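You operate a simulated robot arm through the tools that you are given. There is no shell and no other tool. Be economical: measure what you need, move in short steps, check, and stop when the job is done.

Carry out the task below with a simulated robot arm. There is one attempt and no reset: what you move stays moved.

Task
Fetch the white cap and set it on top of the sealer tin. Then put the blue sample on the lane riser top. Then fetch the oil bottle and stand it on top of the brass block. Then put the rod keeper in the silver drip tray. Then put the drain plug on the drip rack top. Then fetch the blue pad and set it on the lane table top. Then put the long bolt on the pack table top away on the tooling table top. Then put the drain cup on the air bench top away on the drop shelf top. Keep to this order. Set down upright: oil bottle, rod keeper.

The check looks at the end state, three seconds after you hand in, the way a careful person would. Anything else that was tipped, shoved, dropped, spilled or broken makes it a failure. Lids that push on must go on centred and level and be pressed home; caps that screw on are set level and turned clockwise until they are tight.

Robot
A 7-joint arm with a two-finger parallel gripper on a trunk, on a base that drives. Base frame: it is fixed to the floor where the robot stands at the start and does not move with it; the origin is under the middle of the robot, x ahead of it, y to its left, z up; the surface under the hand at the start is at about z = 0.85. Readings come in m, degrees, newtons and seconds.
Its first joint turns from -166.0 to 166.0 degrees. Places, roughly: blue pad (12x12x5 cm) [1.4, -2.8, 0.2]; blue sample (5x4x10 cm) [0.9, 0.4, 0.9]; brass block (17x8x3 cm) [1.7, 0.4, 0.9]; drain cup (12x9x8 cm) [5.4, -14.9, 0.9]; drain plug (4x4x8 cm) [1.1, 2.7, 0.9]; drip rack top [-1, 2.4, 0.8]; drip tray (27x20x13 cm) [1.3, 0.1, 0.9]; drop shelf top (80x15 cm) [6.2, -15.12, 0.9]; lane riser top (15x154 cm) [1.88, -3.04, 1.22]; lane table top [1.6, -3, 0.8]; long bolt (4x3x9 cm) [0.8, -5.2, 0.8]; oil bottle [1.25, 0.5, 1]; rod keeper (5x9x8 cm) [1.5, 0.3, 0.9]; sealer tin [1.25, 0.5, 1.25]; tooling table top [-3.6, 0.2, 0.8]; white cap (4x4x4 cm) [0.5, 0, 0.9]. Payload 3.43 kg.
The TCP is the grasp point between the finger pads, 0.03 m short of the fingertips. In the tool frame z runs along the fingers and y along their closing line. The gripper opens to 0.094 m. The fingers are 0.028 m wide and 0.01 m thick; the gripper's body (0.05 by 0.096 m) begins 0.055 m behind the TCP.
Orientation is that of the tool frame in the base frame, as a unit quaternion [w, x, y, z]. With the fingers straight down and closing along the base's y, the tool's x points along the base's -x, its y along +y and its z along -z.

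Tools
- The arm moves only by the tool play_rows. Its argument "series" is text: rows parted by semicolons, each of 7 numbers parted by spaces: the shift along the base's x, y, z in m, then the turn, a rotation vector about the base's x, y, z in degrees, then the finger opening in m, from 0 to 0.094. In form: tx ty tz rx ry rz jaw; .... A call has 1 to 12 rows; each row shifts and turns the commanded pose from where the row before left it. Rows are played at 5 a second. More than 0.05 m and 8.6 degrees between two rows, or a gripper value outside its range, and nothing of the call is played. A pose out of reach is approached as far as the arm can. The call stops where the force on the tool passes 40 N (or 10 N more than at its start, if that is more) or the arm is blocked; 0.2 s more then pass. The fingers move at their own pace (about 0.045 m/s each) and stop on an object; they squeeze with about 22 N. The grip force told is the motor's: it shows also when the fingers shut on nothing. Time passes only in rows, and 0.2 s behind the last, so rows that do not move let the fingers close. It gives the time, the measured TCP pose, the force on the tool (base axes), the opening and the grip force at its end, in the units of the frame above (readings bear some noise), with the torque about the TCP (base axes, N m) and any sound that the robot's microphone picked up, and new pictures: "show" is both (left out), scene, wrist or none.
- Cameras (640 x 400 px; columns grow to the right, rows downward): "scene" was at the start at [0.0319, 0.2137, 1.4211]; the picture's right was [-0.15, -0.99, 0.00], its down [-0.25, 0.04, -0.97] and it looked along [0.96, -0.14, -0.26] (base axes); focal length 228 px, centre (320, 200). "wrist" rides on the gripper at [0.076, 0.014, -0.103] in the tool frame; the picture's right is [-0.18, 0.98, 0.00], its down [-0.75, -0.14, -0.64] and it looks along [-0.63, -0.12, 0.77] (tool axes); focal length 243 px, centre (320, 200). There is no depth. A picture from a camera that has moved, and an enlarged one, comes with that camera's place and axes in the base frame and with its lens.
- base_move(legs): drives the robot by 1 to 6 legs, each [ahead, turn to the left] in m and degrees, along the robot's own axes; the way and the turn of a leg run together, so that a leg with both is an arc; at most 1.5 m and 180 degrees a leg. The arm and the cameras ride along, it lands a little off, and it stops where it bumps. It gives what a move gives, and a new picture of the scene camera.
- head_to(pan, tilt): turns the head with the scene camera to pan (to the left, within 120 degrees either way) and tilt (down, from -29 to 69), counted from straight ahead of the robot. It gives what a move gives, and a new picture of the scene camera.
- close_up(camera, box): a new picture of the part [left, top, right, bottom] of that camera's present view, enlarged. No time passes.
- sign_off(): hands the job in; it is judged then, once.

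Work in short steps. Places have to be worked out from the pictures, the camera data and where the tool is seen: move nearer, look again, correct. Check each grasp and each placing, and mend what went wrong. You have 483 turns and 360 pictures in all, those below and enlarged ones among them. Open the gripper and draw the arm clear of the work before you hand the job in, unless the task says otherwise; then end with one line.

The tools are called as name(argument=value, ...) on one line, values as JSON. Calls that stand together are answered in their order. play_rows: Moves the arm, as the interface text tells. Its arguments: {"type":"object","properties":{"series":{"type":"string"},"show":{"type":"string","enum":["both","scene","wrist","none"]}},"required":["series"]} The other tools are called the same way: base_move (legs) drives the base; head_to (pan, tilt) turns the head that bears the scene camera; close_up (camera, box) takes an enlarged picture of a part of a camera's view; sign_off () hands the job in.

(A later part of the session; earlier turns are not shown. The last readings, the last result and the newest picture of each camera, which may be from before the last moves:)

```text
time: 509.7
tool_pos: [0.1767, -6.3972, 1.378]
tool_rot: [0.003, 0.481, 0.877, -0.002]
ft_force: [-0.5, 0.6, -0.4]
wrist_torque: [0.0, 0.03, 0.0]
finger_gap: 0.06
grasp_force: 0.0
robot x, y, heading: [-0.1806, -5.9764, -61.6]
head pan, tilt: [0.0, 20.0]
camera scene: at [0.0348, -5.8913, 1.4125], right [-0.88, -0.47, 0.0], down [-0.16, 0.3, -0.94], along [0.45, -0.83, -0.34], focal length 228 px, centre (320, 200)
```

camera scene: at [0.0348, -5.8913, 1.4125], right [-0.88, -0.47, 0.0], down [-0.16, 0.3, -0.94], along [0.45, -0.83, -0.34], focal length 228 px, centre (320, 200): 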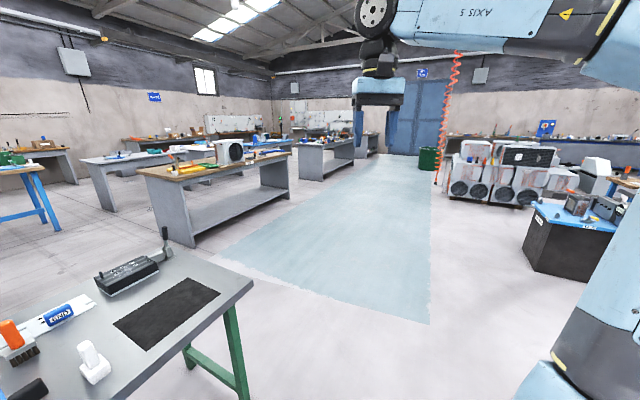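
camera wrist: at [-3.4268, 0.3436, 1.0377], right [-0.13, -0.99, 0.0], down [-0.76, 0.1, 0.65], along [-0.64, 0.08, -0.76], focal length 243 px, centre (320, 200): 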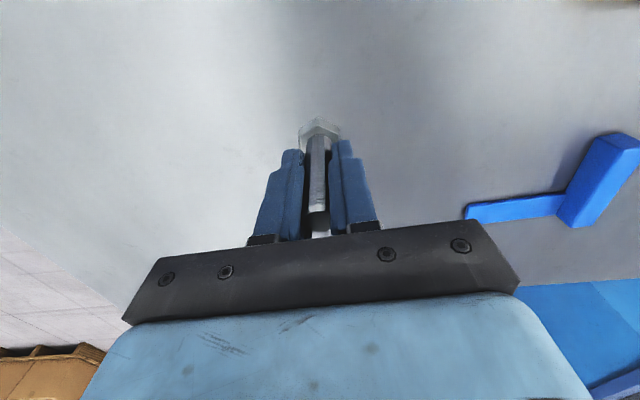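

The light-blue aisle ahead is clear. Continue in the same direction, then turn down the aisle.

base_move(legs=[[1.5, 0], [1.4, 0], [0, -25], [1.5, 0], [1.5, 0]])

```text
time: 539.5
tool_pos: [1.4418, -12.0527, 1.3787]
tool_rot: [0.001, 0.667, 0.745, -0.002]
ft_force: [-0.1, 0.8, 0.3]
wrist_torque: [0.01, 0.03, 0.02]
finger_gap: 0.0601
grasp_force: 0.1
robot x, y, heading: [1.2964, -11.5134, -87.9]
head pan, tilt: [0.0, 20.0]
camera scene: at [1.535, -11.5371, 1.4125], right [-1.0, -0.04, 0.0], down [-0.01, 0.34, -0.94], along [0.04, -0.94, -0.34], focal length 228 px, centre (320, 200)
```

scene: 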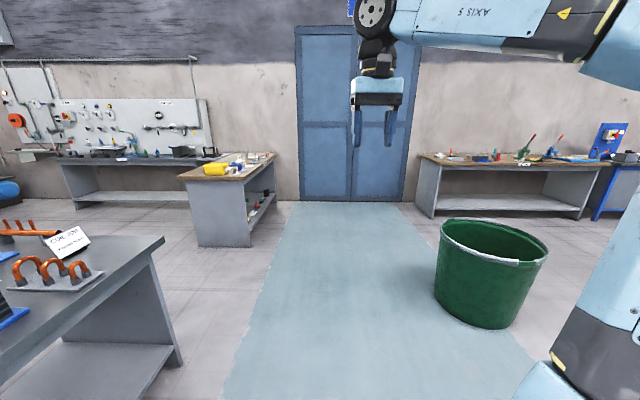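

The air bench is along the south wall, left (x 4–6). There's a gap between two benches at y ≈ -13.1. Drive to it and turn east.

base_move(legs=[[0.8, 0], [0.8, 0], [0, 45]])

base_move(legs=[[0, 43]])

```text
time: 550.1
tool_pos: [1.8276, -13.4065, 1.3794]
tool_rot: [0.002, 0.338, 0.941, -0.002]
ft_force: [-0.2, 0.9, -0.1]
wrist_torque: [0.0, 0.01, -0.03]
finger_gap: 0.0602
grasp_force: 0.1
robot x, y, heading: [1.3162, -13.1513, -43.6]
head pan, tilt: [0.0, 20.0]
camera scene: at [1.5017, -13.0063, 1.4125], right [-0.69, -0.72, 0.0], down [-0.25, 0.24, -0.94], along [0.68, -0.65, -0.34], focal length 228 px, centre (320, 200)
```

scene: 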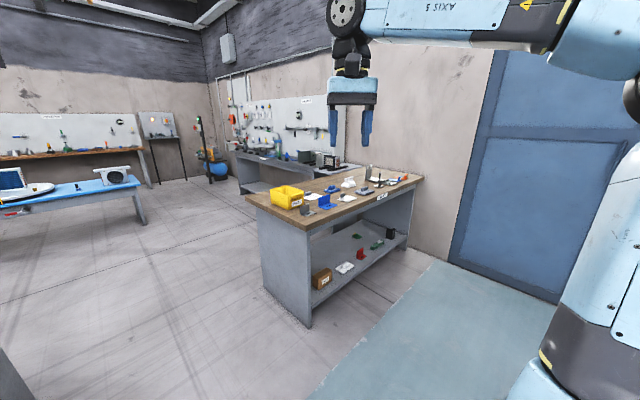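

```text
time: 552.7
tool_pos: [1.8654, -12.9922, 1.3806]
tool_rot: [0.003, -0.027, 1.0, -0.001]
ft_force: [1.2, 0.0, -0.2]
wrist_torque: [-0.01, 0.06, 0.02]
finger_gap: 0.06
grasp_force: 0.2
robot x, y, heading: [1.3111, -13.1965, -1.5]
head pan, tilt: [0.0, 20.0]
camera scene: at [1.3567, -12.968, 1.4125], right [-0.03, -1.0, 0.0], down [-0.34, 0.01, -0.94], along [0.94, -0.03, -0.34], focal length 228 px, centre (320, 200)
```

scene: 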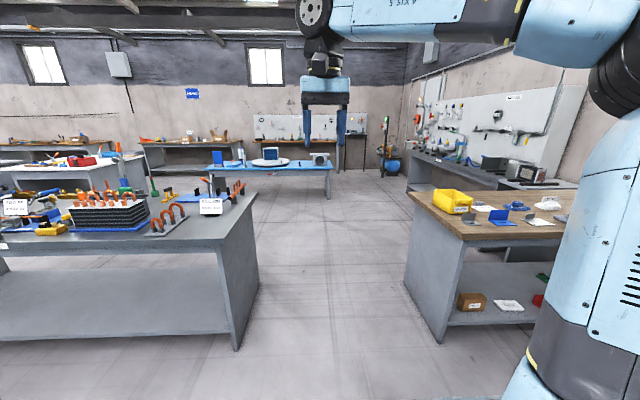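

Gap centre is y ≈ -13.13; pass through eastward.

base_move(legs=[[0, 3], [1.5, 0], [1.3, 0], [0, -2]])

head_to(pan=-45, tilt=25)

```text
time: 567.3
tool_pos: [4.6509, -12.889, 1.3796]
tool_rot: [0.003, -0.043, 0.999, -0.001]
ft_force: [-0.2, 0.0, -0.4]
wrist_torque: [0.01, -0.03, 0.0]
finger_gap: 0.0604
grasp_force: 0.0
robot x, y, heading: [4.1089, -13.1154, 0.1]
head pan, tilt: [0.0, 20.0]
camera scene: at [4.1411, -12.8802, 1.4125], right [0.0, -1.0, 0.0], down [-0.34, 0.0, -0.94], along [0.94, 0.0, -0.34], focal length 228 px, centre (320, 200)
```

scene: 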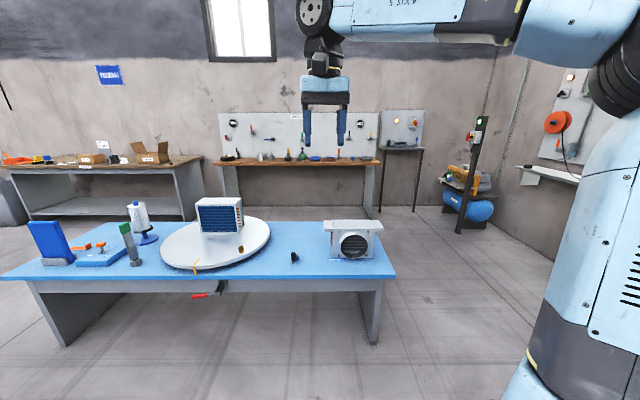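

```text
time: 568.4
tool_pos: [4.6506, -12.8886, 1.3804]
tool_rot: [0.003, -0.043, 0.999, -0.001]
ft_force: [0.3, 1.0, 0.2]
wrist_torque: [0.0, -0.01, -0.01]
finger_gap: 0.06
grasp_force: 0.1
robot x, y, heading: [4.1126, -13.1197, -0.1]
head pan, tilt: [-45.0, 25.0]
camera scene: at [4.1136, -12.9453, 1.4045], right [-0.7, -0.71, 0.0], down [-0.3, 0.3, -0.91], along [0.64, -0.64, -0.42], focal length 228 px, centre (320, 200)
```

scene: 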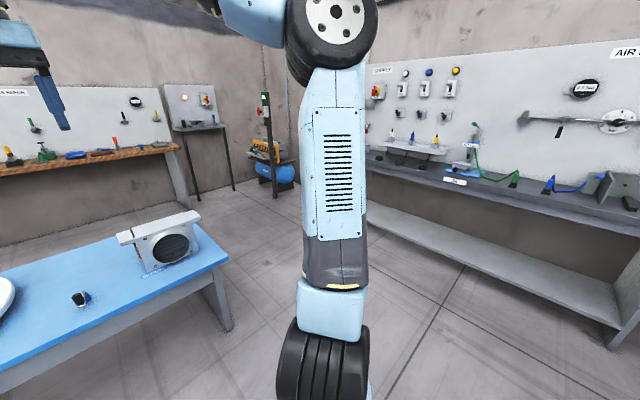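

The air bench edge is at y ≈ -14.65 and a blue table blocks straight ahead; I go down diagonally and then along the bench.

base_move(legs=[[0, -57], [0.85, 0]])

base_move(legs=[[0, 48]])

```text
time: 571.9
tool_pos: [4.5947, -13.4497, 1.3815]
tool_rot: [0.002, 0.438, 0.899, 0.0]
ft_force: [-0.8, -0.7, -0.7]
wrist_torque: [0.05, 0.05, 0.01]
finger_gap: 0.0601
grasp_force: 0.0
robot x, y, heading: [4.1623, -13.0845, -57.1]
head pan, tilt: [-45.0, 25.0]
stopped in leg 2: the robot was blocked; the commanded pose is now the measured one
camera scene: at [4.3085, -12.9958, 1.4045], right [-0.98, 0.21, 0.0], down [0.09, 0.41, -0.91], along [-0.19, -0.89, -0.42], focal length 228 px, centre (320, 200)
```

scene: 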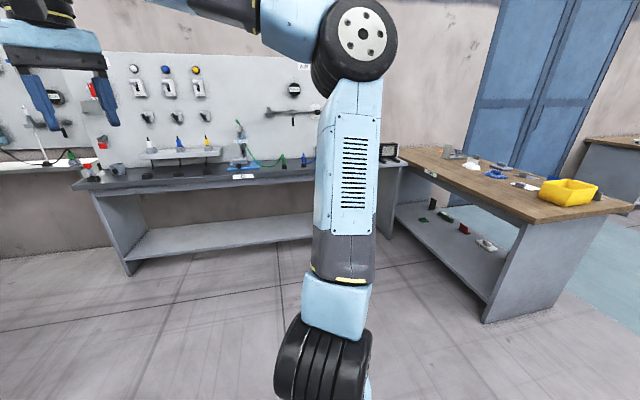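

```text
time: 574.8
tool_pos: [4.729, -13.0089, 1.3814]
tool_rot: [0.001, 0.037, 0.999, 0.0]
ft_force: [-0.3, 0.0, 0.2]
wrist_torque: [0.01, -0.01, -0.01]
finger_gap: 0.0599
grasp_force: 0.1
robot x, y, heading: [4.1575, -13.1369, -9.6]
head pan, tilt: [-45.0, 25.0]
camera scene: at [4.192, -12.9712, 1.4044], right [-0.81, -0.58, 0.0], down [-0.25, 0.34, -0.91], along [0.53, -0.74, -0.42], focal length 228 px, centre (320, 200)
```

scene: 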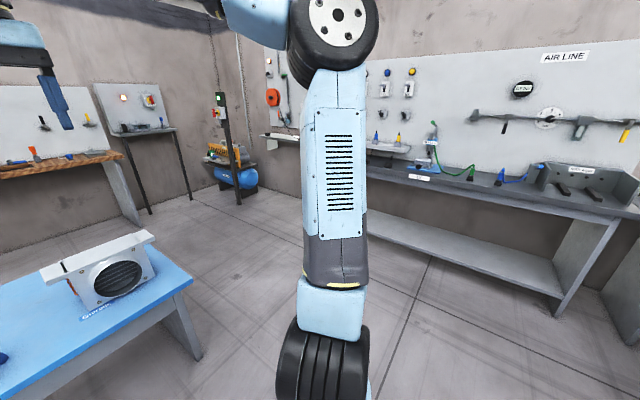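

The forward leg was skipped. Redo: turn right and go ahead separately.

base_move(legs=[[0, -48]])

base_move(legs=[[0.85, 0]])

base_move(legs=[[0, 46]])

```text
time: 577.6
tool_pos: [4.636, -13.4788, 1.3823]
tool_rot: [0.001, 0.442, 0.897, 0.0]
ft_force: [0.5, -0.4, -0.9]
wrist_torque: [0.0, 0.0, 0.0]
finger_gap: 0.06
grasp_force: 0.2
robot x, y, heading: [4.2071, -13.113, -57.8]
head pan, tilt: [-45.0, 25.0]
camera scene: at [4.3503, -13.0257, 1.4045], right [-0.98, 0.22, 0.0], down [0.09, 0.41, -0.91], along [-0.2, -0.88, -0.42], focal length 228 px, centre (320, 200)
```

scene: 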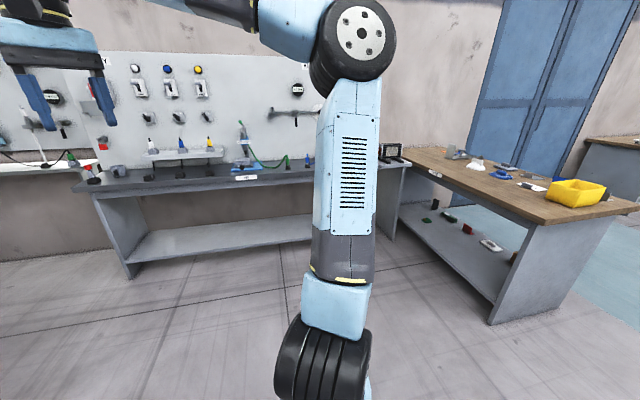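

```text
time: 582.2
tool_pos: [5.084, -14.1997, 1.3827]
tool_rot: [0.002, 0.444, 0.896, 0.0]
ft_force: [0.6, 0.6, -0.5]
wrist_torque: [0.0, 0.01, 0.01]
finger_gap: 0.0597
grasp_force: 0.1
robot x, y, heading: [4.6529, -13.83, -58.4]
head pan, tilt: [-45.0, 25.0]
camera scene: at [4.8006, -13.7438, 1.4044], right [-0.97, 0.23, 0.0], down [0.1, 0.41, -0.91], along [-0.2, -0.88, -0.42], focal length 228 px, centre (320, 200)
```

scene: 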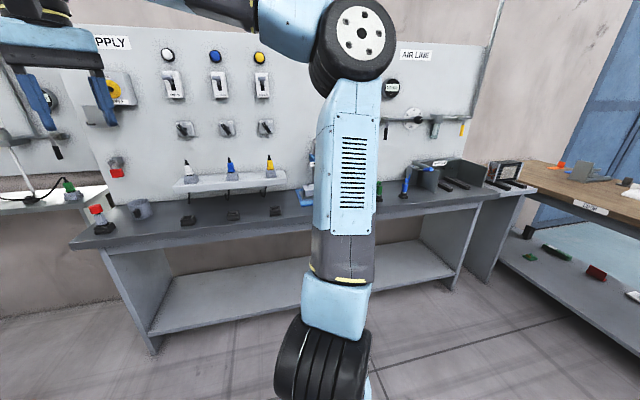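

```text
time: 584.9
tool_pos: [5.2235, -13.7794, 1.3833]
tool_rot: [0.002, 0.059, 0.998, 0.0]
ft_force: [0.6, -0.7, -0.5]
wrist_torque: [-0.02, -0.01, 0.01]
finger_gap: 0.0601
grasp_force: 0.1
robot x, y, heading: [4.6446, -13.882, -12.3]
head pan, tilt: [-45.0, 25.0]
camera scene: at [4.6887, -13.7153, 1.4045], right [-0.84, -0.54, 0.0], down [-0.23, 0.36, -0.91], along [0.49, -0.76, -0.42], focal length 228 px, centre (320, 200)
```

scene: 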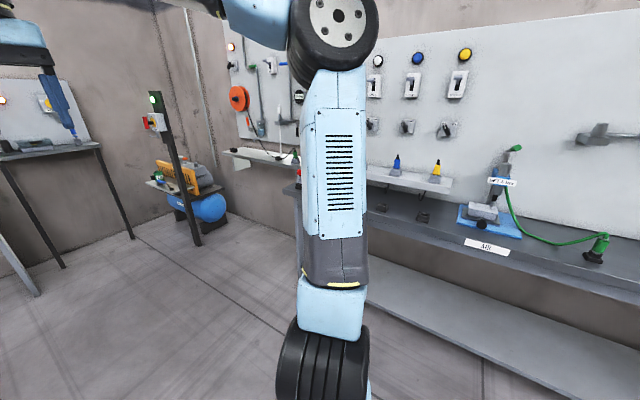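

The grey cup at ≈(5.49, -14.97) at the bench's east end is the drain cup, and the white wall shelf beyond is the drop shelf. Drive along and face the bench.

base_move(legs=[[0.8, 0]])

base_move(legs=[[0, -40]])

base_move(legs=[[0, -38]])

head_to(pan=-3, tilt=28)

```text
time: 589.3
tool_pos: [6.0095, -13.9526, 1.3824]
tool_rot: [0.002, 0.061, 0.998, 0.0]
ft_force: [-0.3, -0.5, 0.3]
wrist_torque: [-0.02, 0.01, -0.01]
finger_gap: 0.0599
grasp_force: 0.0
robot x, y, heading: [5.4321, -14.0533, -12.6]
head pan, tilt: [-45.0, 25.0]
camera scene: at [5.474, -13.8863, 1.4044], right [-0.84, -0.54, 0.0], down [-0.23, 0.36, -0.91], along [0.49, -0.76, -0.42], focal length 228 px, centre (320, 200)
```

scene: 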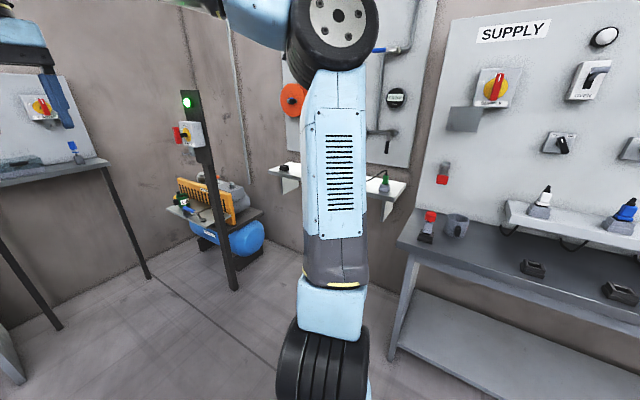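

```text
time: 591.8
tool_pos: [5.9382, -14.3471, 1.3841]
tool_rot: [0.002, 0.4, 0.916, -0.001]
ft_force: [-0.3, 0.3, 0.1]
wrist_torque: [0.0, -0.01, 0.01]
finger_gap: 0.0602
grasp_force: 0.0
robot x, y, heading: [5.4686, -14.0251, -52.4]
head pan, tilt: [-45.0, 25.0]
camera scene: at [5.6069, -13.9255, 1.4045], right [-0.99, 0.13, 0.0], down [0.05, 0.42, -0.91], along [-0.12, -0.9, -0.42], focal length 228 px, centre (320, 200)
```

scene: 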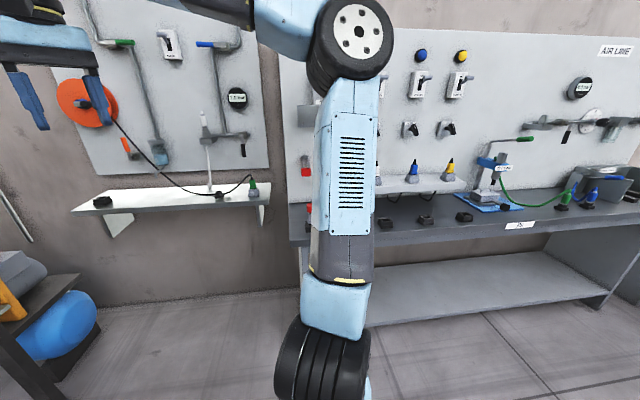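

```text
time: 594.2
tool_pos: [5.6357, -14.5685, 1.3844]
tool_rot: [0.002, 0.68, 0.734, 0.0]
ft_force: [0.4, -0.6, 1.2]
wrist_torque: [0.0, 0.02, 0.03]
finger_gap: 0.0599
grasp_force: 0.0
robot x, y, heading: [5.5142, -14.0299, -90.5]
head pan, tilt: [-45.0, 25.0]
camera scene: at [5.683, -14.0319, 1.4045], right [-0.7, 0.71, 0.0], down [0.3, 0.3, -0.91], along [-0.64, -0.64, -0.42], focal length 228 px, centre (320, 200)
```

scene: 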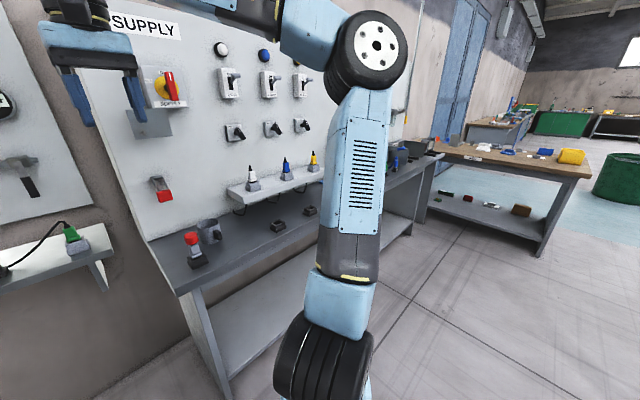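

```text
time: 595.3
tool_pos: [5.6369, -14.5677, 1.3842]
tool_rot: [0.002, 0.678, 0.735, 0.0]
ft_force: [-0.4, 0.8, 0.0]
wrist_torque: [0.0, -0.01, 0.01]
finger_gap: 0.0598
grasp_force: 0.1
robot x, y, heading: [5.5121, -14.0248, -90.2]
head pan, tilt: [-3.0, 28.0]
camera scene: at [5.7431, -14.0575, 1.3996], right [-1.0, 0.06, 0.0], down [0.03, 0.47, -0.88], along [-0.05, -0.88, -0.47], focal length 228 px, centre (320, 200)
```

scene: 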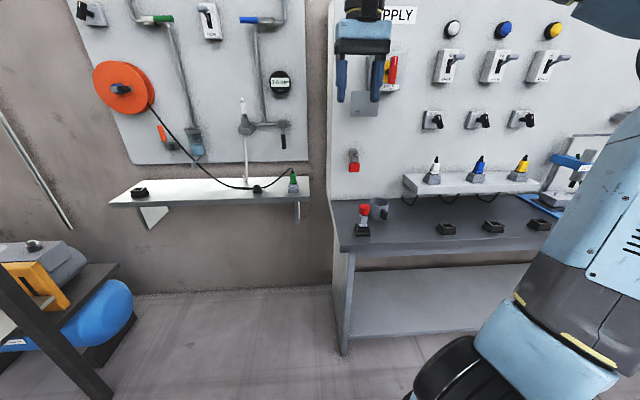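

Zoom in on the cup and on the drop shelf.

close_up(camera="scene", box=[330, 180, 430, 245])

close_up(camera="scene", box=[100, 150, 320, 230])

close_up(camera="wrist", box=[0, 0, 640, 400])

```text
6.15 times, centred on (380, 212) of scene
camera zoom: at [5.7431, -14.0575, 1.3996], right [-1.0, 0.06, 0.0], down [0.03, 0.47, -0.88], along [-0.05, -0.88, -0.47], focal length 1403 px, centre (-49, 123)
```

zoom: 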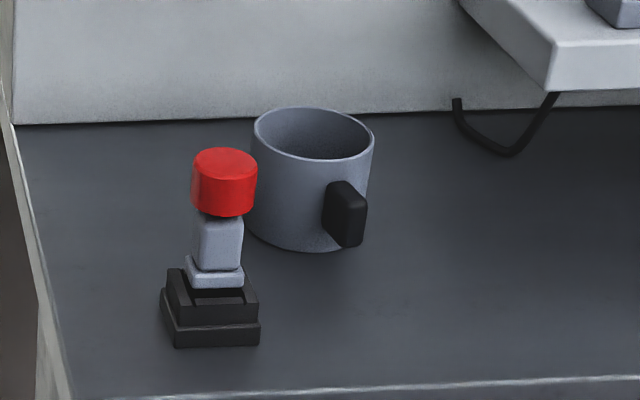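

```text
2.91 times, centred on (210, 190) of scene
camera zoom: at [5.7431, -14.0575, 1.3996], right [-1.0, 0.06, 0.0], down [0.03, 0.47, -0.88], along [-0.05, -0.88, -0.47], focal length 663 px, centre (640, 229)
```

zoom: 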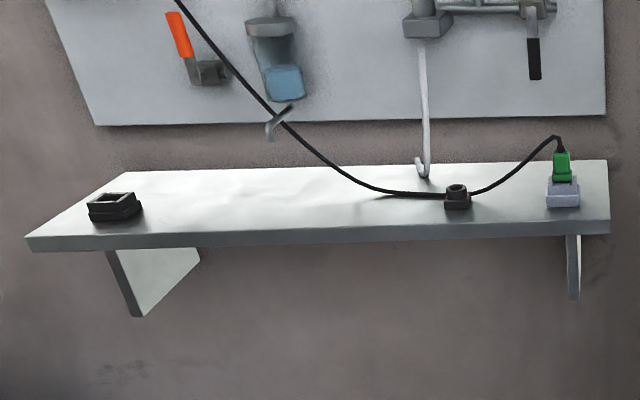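

```text
1.00 times, centred on (320, 200) of wrist (not enlarged: the box is as wide or as high as the picture)
camera zoom: at [5.644, -14.4902, 1.4871], right [0.99, -0.11, 0.0], down [-0.08, -0.76, 0.64], along [-0.07, -0.64, -0.76], focal length 243 px, centre (320, 200)
```

zoom: 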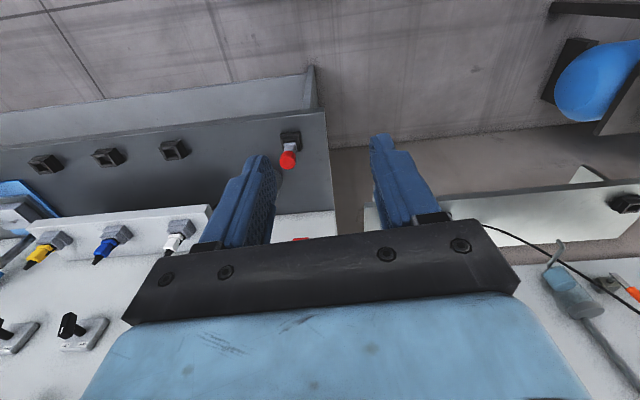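

The drain cup (≈(5.438, -14.91), Ø ~87 mm, rim z ≈ 0.93) is best pinched by its wall on the -x side, one finger inside, with the tool tilted ~30°. Drive 0.18 m closer first.

base_move(legs=[[0.18, 0]])

play_rows(series="-.03 .02 -.02 -4 0 -1 .06;-.03 .02 -.02 -4 0 -1 .06;-.03 .02 -.02 -4 0 -1 .06;-.03 .02 -.02 -4 0 -.5 .06;-.03 .015 -.025 -4 0 0 .06;-.025 .01 -.025 -4 0 0 .06;-.02 .0 -.025 -4 0 0 .06;0 0 -.03 -2 0 0 .06", show="both")

```text
time: 596.8
tool_pos: [5.6352, -14.7514, 1.3838]
tool_rot: [0.001, 0.68, 0.734, -0.002]
ft_force: [-0.7, -0.2, 0.9]
wrist_torque: [0.0, 0.0, 0.0]
finger_gap: 0.0598
grasp_force: 0.1
robot x, y, heading: [5.5135, -14.2036, -90.4]
head pan, tilt: [-3.0, 28.0]
camera scene: at [5.7421, -14.2404, 1.3996], right [-1.0, 0.06, 0.0], down [0.03, 0.47, -0.88], along [-0.05, -0.88, -0.47], focal length 228 px, centre (320, 200)
```

scene: 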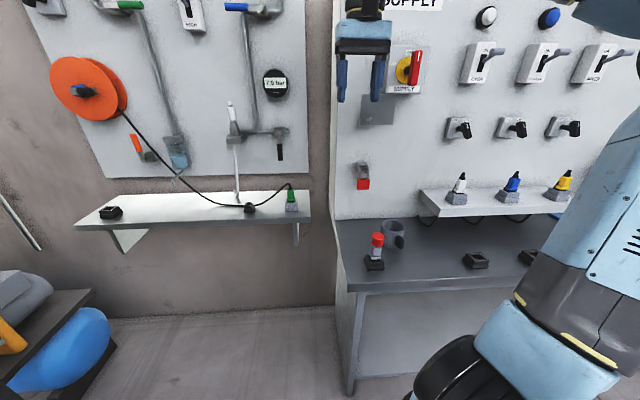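

```text
time: 598.6
tool_pos: [5.4402, -14.6454, 1.1987]
tool_rot: [0.18, 0.678, 0.687, -0.189]
ft_force: [0.0, 0.3, 0.2]
wrist_torque: [0.01, -0.01, 0.02]
finger_gap: 0.0601
grasp_force: 0.2
robot x, y, heading: [5.5126, -14.2095, -90.4]
head pan, tilt: [-3.0, 28.0]
camera scene: at [5.7421, -14.2403, 1.3996], right [-1.0, 0.06, 0.0], down [0.03, 0.47, -0.88], along [-0.05, -0.88, -0.47], focal length 228 px, centre (320, 200)
camera wrist: at [5.4534, -14.527, 1.2493], right [0.99, -0.15, 0.08], down [-0.12, -0.33, 0.94], along [-0.11, -0.93, -0.34], focal length 243 px, centre (320, 200)
```

scene: 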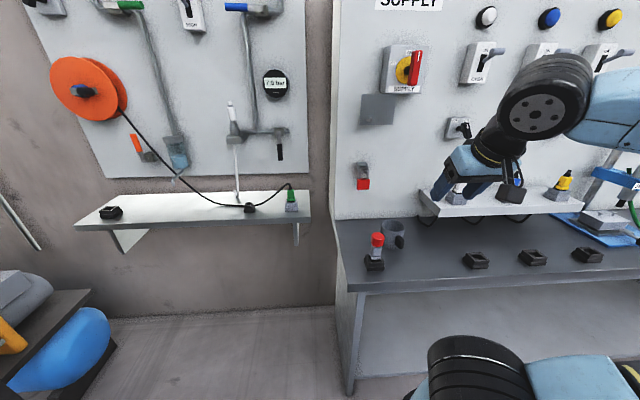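
wrist: 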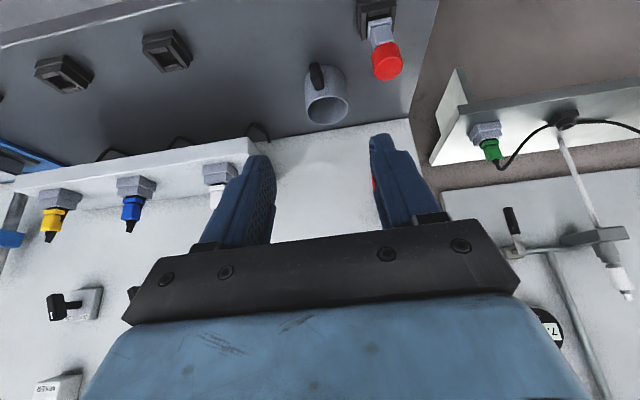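

Cup centre (5.437, -14.90), rim radius ~42 mm. Move to the pre-grasp above its -x wall.

play_rows(series="-.0072 -.0313 -.0275 0 0 0 .055;-.0072 -.0313 -.0275 0 0 0 .055;-.0072 -.0313 -.0275 0 0 0 .055;-.0072 -.0313 -.0275 0 0 0 .055;-.0072 -.0313 -.0275 0 0 0 .055;-.0072 -.0313 -.0275 0 0 0 .055;0 0 0 0 0 0 .055", show="wrist")

close_up(camera="wrist", box=[220, 70, 460, 220])

close_up(camera="scene", box=[340, 160, 460, 280])

```text
time: 600.2
tool_pos: [5.3955, -14.8341, 1.035]
tool_rot: [0.181, 0.678, 0.688, -0.188]
ft_force: [-0.5, -0.1, -0.7]
wrist_torque: [-0.02, -0.04, -0.01]
finger_gap: 0.055
grasp_force: 0.0
robot x, y, heading: [5.5149, -14.2082, -90.5]
head pan, tilt: [-3.0, 28.0]
camera wrist: at [5.4092, -14.7159, 1.085], right [0.99, -0.15, 0.08], down [-0.12, -0.33, 0.94], along [-0.11, -0.93, -0.34], focal length 243 px, centre (320, 200)
```

wrist: 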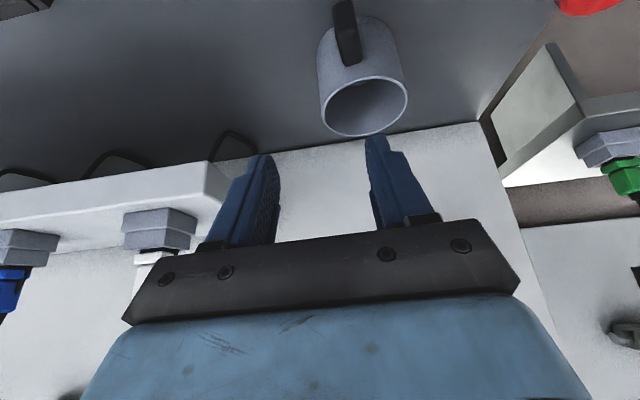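

```text
2.67 times, centred on (340, 145) of wrist
camera zoom: at [5.4092, -14.7159, 1.085], right [0.99, -0.15, 0.08], down [-0.12, -0.33, 0.94], along [-0.11, -0.93, -0.34], focal length 647 px, centre (267, 347)
```

zoom: 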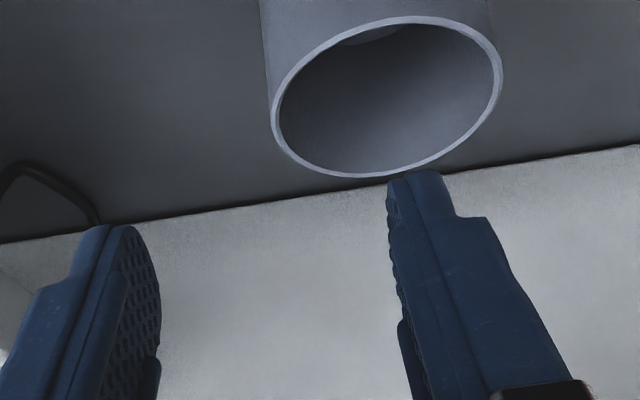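

```text
3.33 times, centred on (400, 220) of scene
camera zoom: at [5.7421, -14.2403, 1.3996], right [-1.0, 0.06, 0.0], down [0.03, 0.47, -0.88], along [-0.05, -0.88, -0.47], focal length 760 px, centre (53, 133)
```

zoom: 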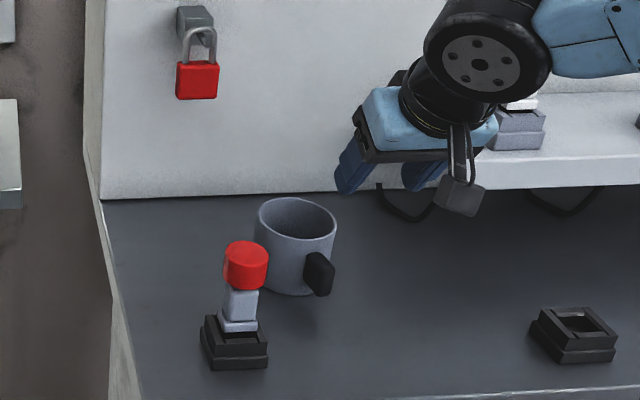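

Rim centre (5.4355, -14.902), rim z ≈ 0.928; wall at x ≈ 5.397. Descend along the axis with one finger inside the cup.

play_rows(series=".001 -.02 -.035 0 0 0 .055;.001 -.02 -.035 0 0 0 .055;.0005 -.012 -.02 0 0 0 .055;0 0 0 0 0 0 .055", show="wrist")

close_up(camera="scene", box=[350, 180, 440, 270])

```text
time: 601.2
tool_pos: [5.3984, -14.8851, 0.9453]
tool_rot: [0.181, 0.677, 0.688, -0.189]
ft_force: [0.6, 0.1, 0.2]
wrist_torque: [-0.03, 0.05, 0.02]
finger_gap: 0.0552
grasp_force: 0.4
robot x, y, heading: [5.5148, -14.2063, -90.3]
head pan, tilt: [-3.0, 28.0]
camera wrist: at [5.4118, -14.7673, 0.9948], right [0.99, -0.15, 0.08], down [-0.12, -0.33, 0.94], along [-0.11, -0.93, -0.34], focal length 243 px, centre (320, 200)
```

wrist: 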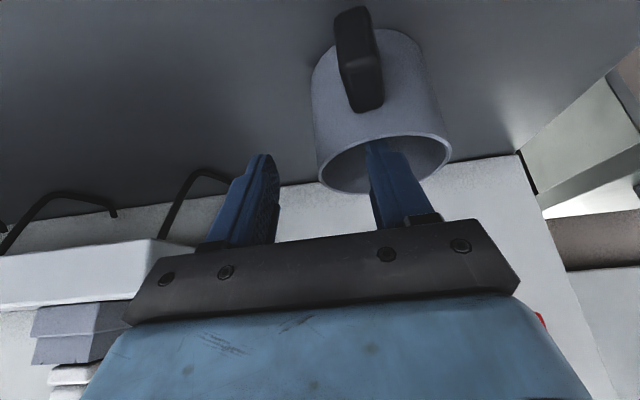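

```text
4.44 times, centred on (395, 225) of scene
camera zoom: at [5.7421, -14.2405, 1.3996], right [-1.0, 0.06, 0.0], down [0.03, 0.47, -0.88], along [-0.05, -0.88, -0.47], focal length 1013 px, centre (-13, 89)
```

zoom: 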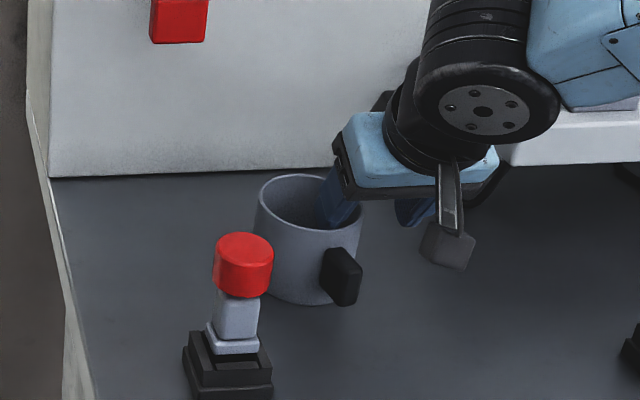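

The inner finger is inside the cup. Advance 2 cm more and close.

play_rows(series="0 -.011 -.019 0 0 0 .055;0 0 0 0 0 0 .055;0 0 0 0 0 0 .03;0 0 0 0 0 0 .01;0 0 0 0 0 0 .002;0 0 0 0 0 0 .002;0 0 0 0 0 0 .002", show="wrist")

close_up(camera="scene", box=[350, 180, 440, 270])

```text
time: 601.6
tool_pos: [5.4003, -14.896, 0.9336]
tool_rot: [0.184, 0.676, 0.687, -0.19]
ft_force: [-1.0, 1.3, 14.4]
wrist_torque: [0.2, -0.58, 0.09]
finger_gap: 0.0544
grasp_force: 0.1
robot x, y, heading: [5.5116, -14.2047, -90.7]
head pan, tilt: [-3.0, 28.0]
stopped in row 2: the force on the tool passed its limit at 62 N (the readings are from after the stop); the commanded pose is now the measured one
camera wrist: at [5.4129, -14.7786, 0.9829], right [0.99, -0.15, 0.08], down [-0.12, -0.32, 0.94], along [-0.11, -0.94, -0.34], focal length 243 px, centre (320, 200)
```

wrist: 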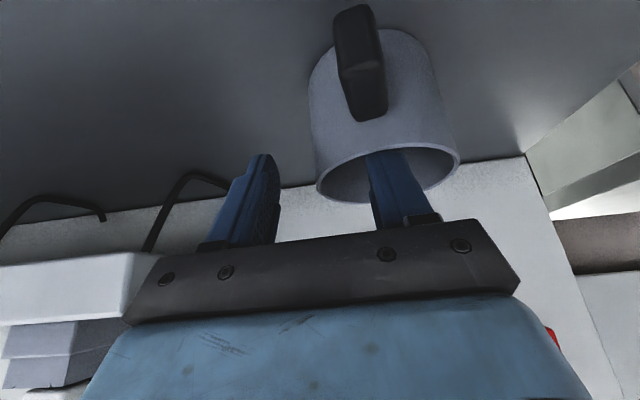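

```text
4.44 times, centred on (395, 225) of scene
camera zoom: at [5.742, -14.2399, 1.3997], right [-1.0, 0.06, 0.0], down [0.03, 0.47, -0.88], along [-0.05, -0.88, -0.47], focal length 1013 px, centre (-13, 89)
```

zoom: 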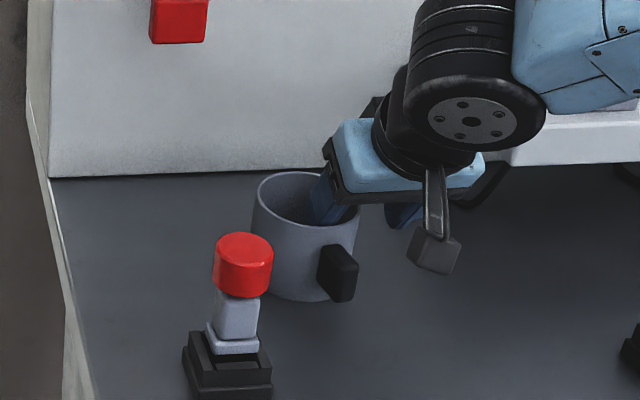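

The inner finger met the inside of the cup about 2 cm below the rim; that's deep enough. Ease off 3 mm and close on the wall.

play_rows(series="0 .002 .004 0 0 0 .055;0 0 0 0 0 0 .03;0 0 0 0 0 0 .01;0 0 0 0 0 0 .002;0 0 0 0 0 0 .002;0 0 0 0 0 0 .002", show="wrist")

close_up(camera="scene", box=[350, 180, 440, 270])

```text
time: 603.0
tool_pos: [5.3995, -14.8947, 0.9369]
tool_rot: [0.183, 0.676, 0.688, -0.19]
ft_force: [0.0, 1.0, 4.0]
wrist_torque: [0.19, 0.0, 0.03]
finger_gap: 0.0071
grasp_force: 22.0
robot x, y, heading: [5.5131, -14.2058, -90.3]
head pan, tilt: [-3.0, 28.0]
camera wrist: at [5.4127, -14.7763, 0.986], right [0.99, -0.15, 0.08], down [-0.12, -0.32, 0.94], along [-0.11, -0.93, -0.34], focal length 243 px, centre (320, 200)
```

wrist: 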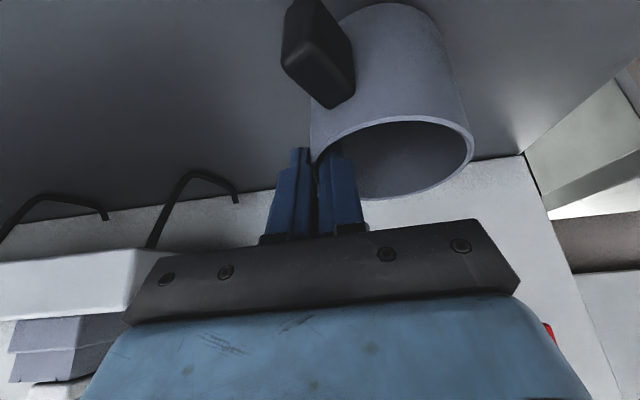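

```text
4.44 times, centred on (395, 225) of scene
camera zoom: at [5.7421, -14.2404, 1.3996], right [-1.0, 0.06, 0.0], down [0.03, 0.47, -0.88], along [-0.05, -0.88, -0.47], focal length 1013 px, centre (-13, 89)
```

zoom: 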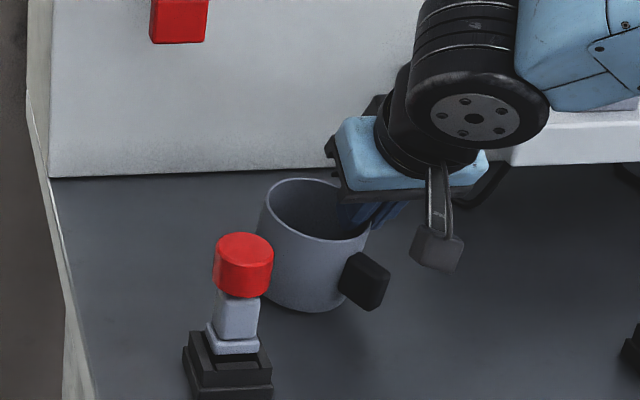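

Pinched (wall ~7 mm incl. curvature); the cup turned slightly but stands. Lift carefully and inspect.

play_rows(series="0 0 .01 0 0 0 .002;0 0 .02 0 0 0 .002;0 0 .03 0 0 0 .002;0 0 0 0 0 0 .002", show="wrist")

close_up(camera="scene", box=[340, 160, 440, 260])

```text
time: 604.0
tool_pos: [5.3987, -14.8949, 0.9971]
tool_rot: [0.183, 0.676, 0.688, -0.19]
ft_force: [0.6, 0.3, -0.8]
wrist_torque: [-0.01, 0.06, 0.0]
finger_gap: 0.0069
grasp_force: 22.0
robot x, y, heading: [5.5099, -14.2077, -90.3]
head pan, tilt: [-3.0, 28.0]
camera wrist: at [5.4128, -14.7772, 1.0464], right [0.99, -0.15, 0.08], down [-0.12, -0.32, 0.94], along [-0.11, -0.93, -0.34], focal length 243 px, centre (320, 200)
```

wrist: 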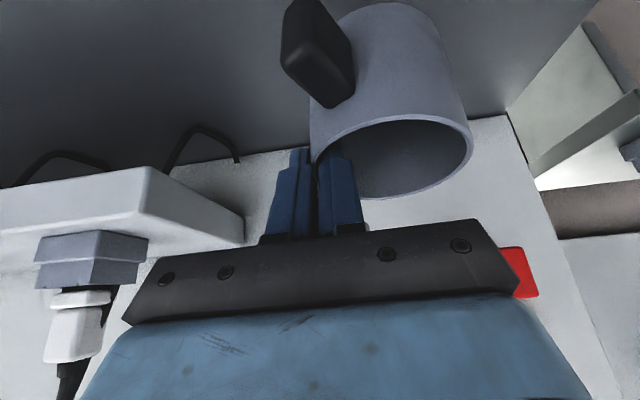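

```text
4.00 times, centred on (390, 210) of scene
camera zoom: at [5.7421, -14.2407, 1.3996], right [-1.0, 0.06, 0.0], down [0.03, 0.47, -0.88], along [-0.05, -0.88, -0.47], focal length 912 px, centre (40, 160)
```

zoom: 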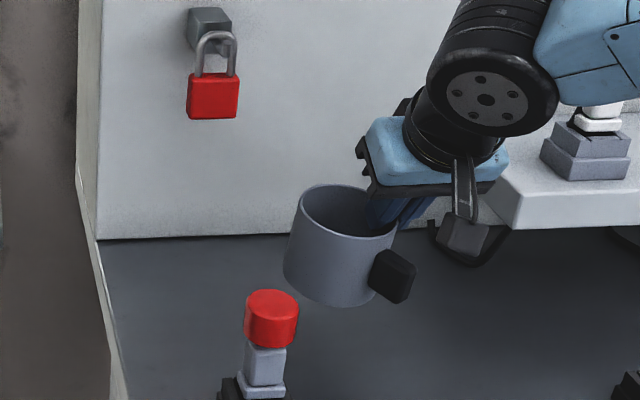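

The cup hangs level in the pinch. Raise it and draw it back toward the robot before driving to the shelf.

play_rows(series="0 0 .04 0 0 0 .002;0 0 .04 0 0 0 .002;0 .02 .035 0 0 0 .002;.005 .03 .03 0 0 0 .002;.01 .035 .025 0 0 0 .002;.01 .035 .02 0 0 0 .002;.01 .035 .02 0 0 0 .002;.01 .035 .02 0 0 0 .002;0 .02 .02 0 0 0 .002", show="both")

```text
time: 606.0
tool_pos: [5.445, -14.6869, 1.2473]
tool_rot: [0.184, 0.676, 0.688, -0.19]
ft_force: [-0.6, -0.8, -2.1]
wrist_torque: [-0.01, 0.03, 0.01]
finger_gap: 0.0071
grasp_force: 22.0
robot x, y, heading: [5.51, -14.2036, -90.4]
head pan, tilt: [-3.0, 28.0]
camera scene: at [5.7421, -14.2407, 1.3996], right [-1.0, 0.06, 0.0], down [0.03, 0.47, -0.88], along [-0.05, -0.88, -0.47], focal length 228 px, centre (320, 200)
camera wrist: at [5.4575, -14.5668, 1.2962], right [0.99, -0.15, 0.08], down [-0.12, -0.32, 0.94], along [-0.11, -0.93, -0.34], focal length 243 px, centre (320, 200)
```

scene: 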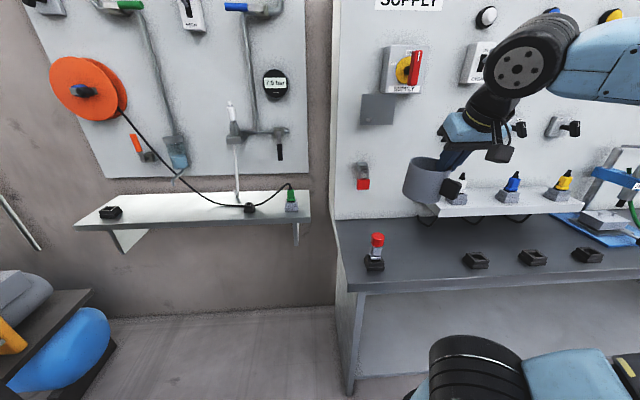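
wrist: 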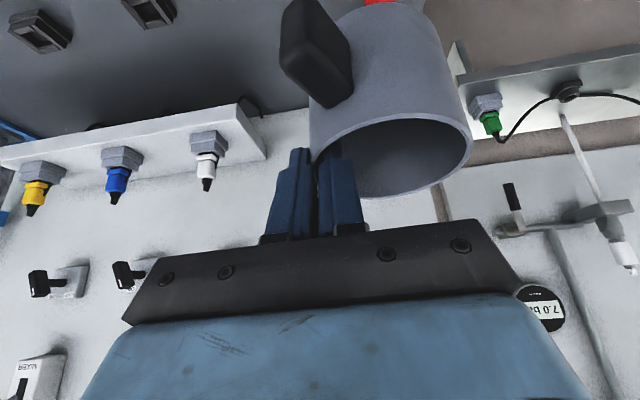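

Cup held well. Drive: back a little, turn left, go east along the bench, turn back to face the shelf.

base_move(legs=[[-0.12, 0], [0, 40]])

base_move(legs=[[0, 40]])

base_move(legs=[[0.55, 0]])

```text
time: 609.4
tool_pos: [5.7699, -14.4951, 1.246]
tool_rot: [0.238, 0.399, 0.878, -0.115]
ft_force: [-0.2, -0.3, -1.4]
wrist_torque: [0.0, 0.03, 0.02]
finger_gap: 0.0071
grasp_force: 21.5
robot x, y, heading: [5.4877, -14.1093, -50.3]
head pan, tilt: [-3.0, 28.0]
camera scene: at [5.6834, -13.986, 1.3997], right [-0.8, -0.6, 0.0], down [-0.28, 0.38, -0.88], along [0.53, -0.71, -0.47], focal length 228 px, centre (320, 200)
```

scene: 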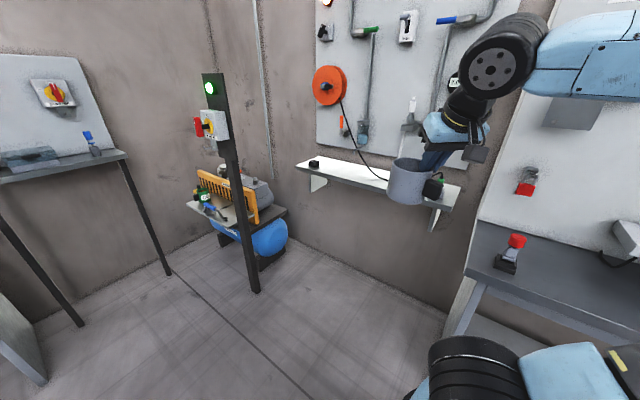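

```text
time: 611.9
tool_pos: [5.9564, -14.2263, 1.2474]
tool_rot: [0.262, 0.077, 0.962, -0.028]
ft_force: [-0.4, 0.2, -1.3]
wrist_torque: [-0.06, 0.03, -0.03]
finger_gap: 0.0042
grasp_force: 21.8
robot x, y, heading: [5.4808, -14.1438, -11.1]
head pan, tilt: [-3.0, 28.0]
camera scene: at [5.5586, -13.9236, 1.3997], right [-0.24, -0.97, 0.0], down [-0.46, 0.11, -0.88], along [0.86, -0.21, -0.47], focal length 228 px, centre (320, 200)
```

scene: 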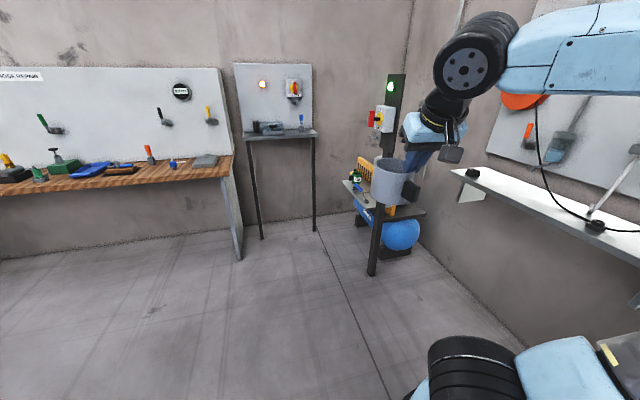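

```text
time: 615.1
tool_pos: [6.4958, -14.3293, 1.2474]
tool_rot: [0.262, 0.076, 0.962, -0.028]
ft_force: [0.1, 0.2, -2.3]
wrist_torque: [-0.04, 0.03, 0.0]
finger_gap: 0.0039
grasp_force: 22.4
robot x, y, heading: [6.0199, -14.2535, -10.9]
head pan, tilt: [-3.0, 28.0]
camera scene: at [6.0974, -14.0282, 1.3996], right [-0.24, -0.97, 0.0], down [-0.46, 0.11, -0.88], along [0.86, -0.21, -0.47], focal length 228 px, centre (320, 200)
```

scene: 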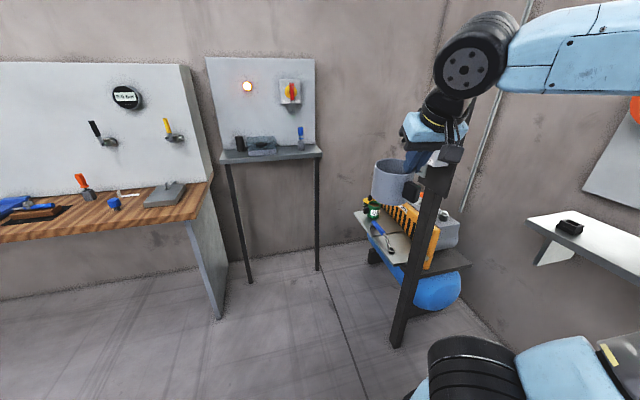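

Finger gap dropped to 4 mm – check the cup in the wrist view before turning.

close_up(camera="wrist", box=[200, 0, 520, 220])

close_up(camera="scene", box=[340, 80, 480, 220])

```text
1.82 times, centred on (360, 110) of wrist
camera zoom: at [6.3811, -14.2957, 1.2968], right [0.31, 0.95, 0.08], down [0.3, -0.18, 0.94], along [0.9, -0.27, -0.34], focal length 441 px, centre (247, 364)
```

zoom: 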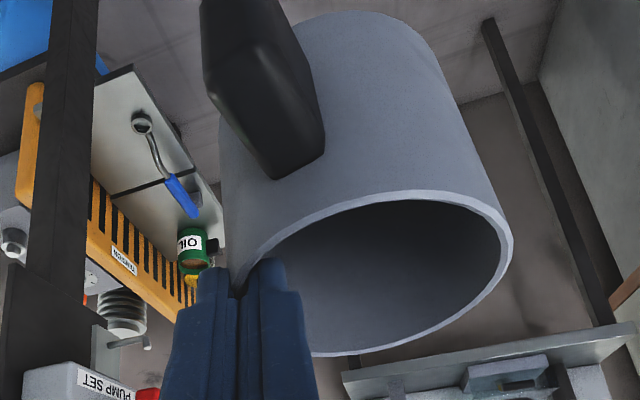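

```text
2.86 times, centred on (410, 150) of scene
camera zoom: at [6.0974, -14.0282, 1.3996], right [-0.24, -0.97, 0.0], down [-0.46, 0.11, -0.88], along [0.86, -0.21, -0.47], focal length 651 px, centre (63, 343)
```

zoom: 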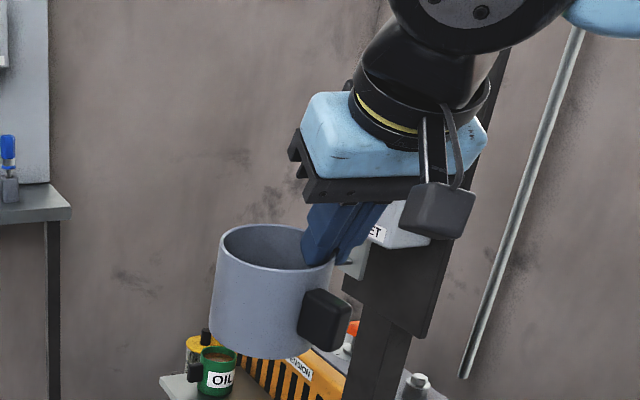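

Cup remains upright in the pinch. Turn right to face the shelf.

base_move(legs=[[0, -40]])

base_move(legs=[[0, -39]])

head_to(pan=0, tilt=35)

```text
time: 617.6
tool_pos: [6.3332, -14.6149, 1.2484]
tool_rot: [0.238, 0.401, 0.877, -0.115]
ft_force: [0.5, -0.7, -1.6]
wrist_torque: [-0.04, 0.05, 0.0]
finger_gap: 0.0041
grasp_force: 22.2
robot x, y, heading: [6.0527, -14.23, -50.6]
head pan, tilt: [-3.0, 28.0]
camera scene: at [6.2485, -14.1061, 1.3996], right [-0.81, -0.59, 0.0], down [-0.28, 0.38, -0.88], along [0.52, -0.71, -0.47], focal length 228 px, centre (320, 200)
```

scene: 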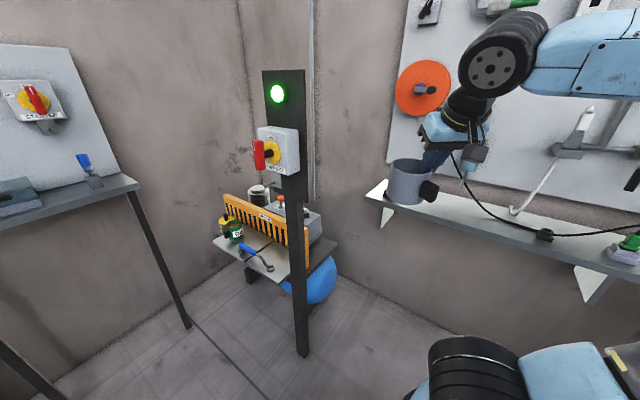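

```text
time: 620.0
tool_pos: [6.0242, -14.7061, 1.2482]
tool_rot: [0.183, 0.674, 0.691, -0.189]
ft_force: [1.2, 0.5, -1.3]
wrist_torque: [0.03, 0.08, 0.01]
finger_gap: 0.004
grasp_force: 21.8
robot x, y, heading: [6.0893, -14.2285, -89.4]
head pan, tilt: [-3.0, 28.0]
camera scene: at [6.3156, -14.2579, 1.3997], right [-1.0, 0.04, 0.0], down [0.02, 0.47, -0.88], along [-0.04, -0.88, -0.47], focal length 228 px, centre (320, 200)
```

scene: 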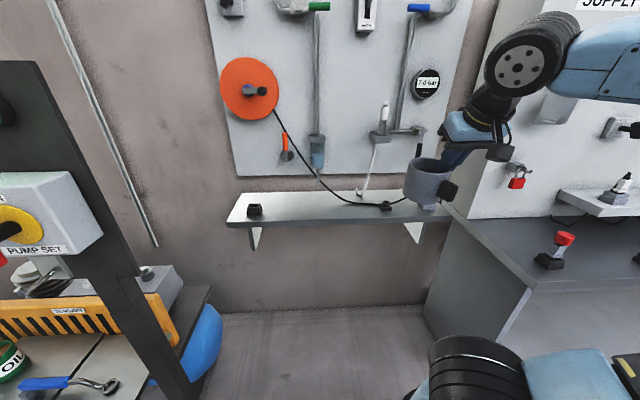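

```text
time: 620.7
tool_pos: [6.0236, -14.7068, 1.2487]
tool_rot: [0.184, 0.673, 0.691, -0.188]
ft_force: [-0.4, 0.4, -2.0]
wrist_torque: [-0.01, 0.03, 0.02]
finger_gap: 0.0036
grasp_force: 21.7
robot x, y, heading: [6.0884, -14.2257, -89.5]
head pan, tilt: [0.0, 35.0]
camera scene: at [6.3203, -14.2542, 1.3887], right [-1.0, -0.01, 0.0], down [0.0, 0.57, -0.82], along [0.01, -0.82, -0.57], focal length 228 px, centre (320, 200)
```

scene: 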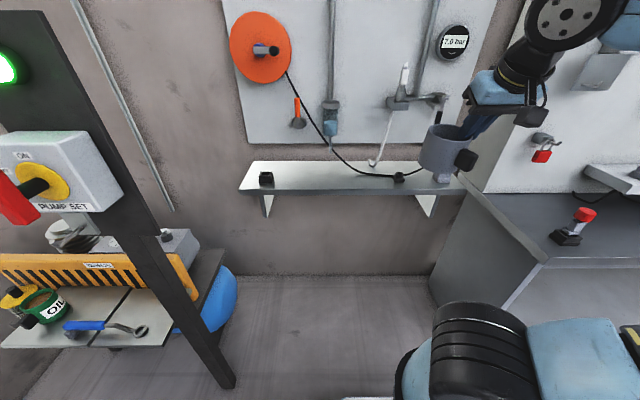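

Zoom on the shelf for exact geometry.

close_up(camera="scene", box=[230, 80, 480, 220])

```text
2.56 times, centred on (355, 150) of scene
camera zoom: at [6.3203, -14.2542, 1.3887], right [-1.0, -0.01, 0.0], down [0.0, 0.57, -0.82], along [0.01, -0.82, -0.57], focal length 584 px, centre (230, 328)
```

zoom: 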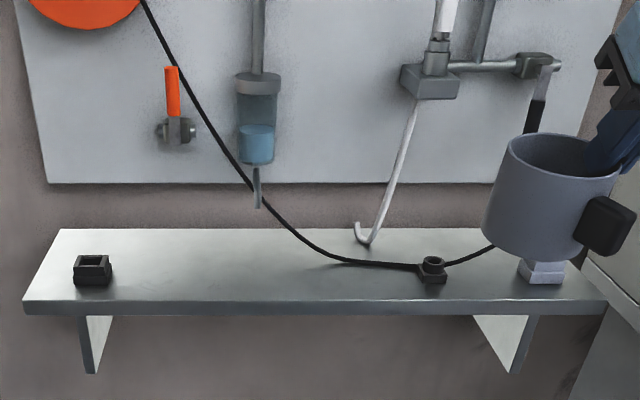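

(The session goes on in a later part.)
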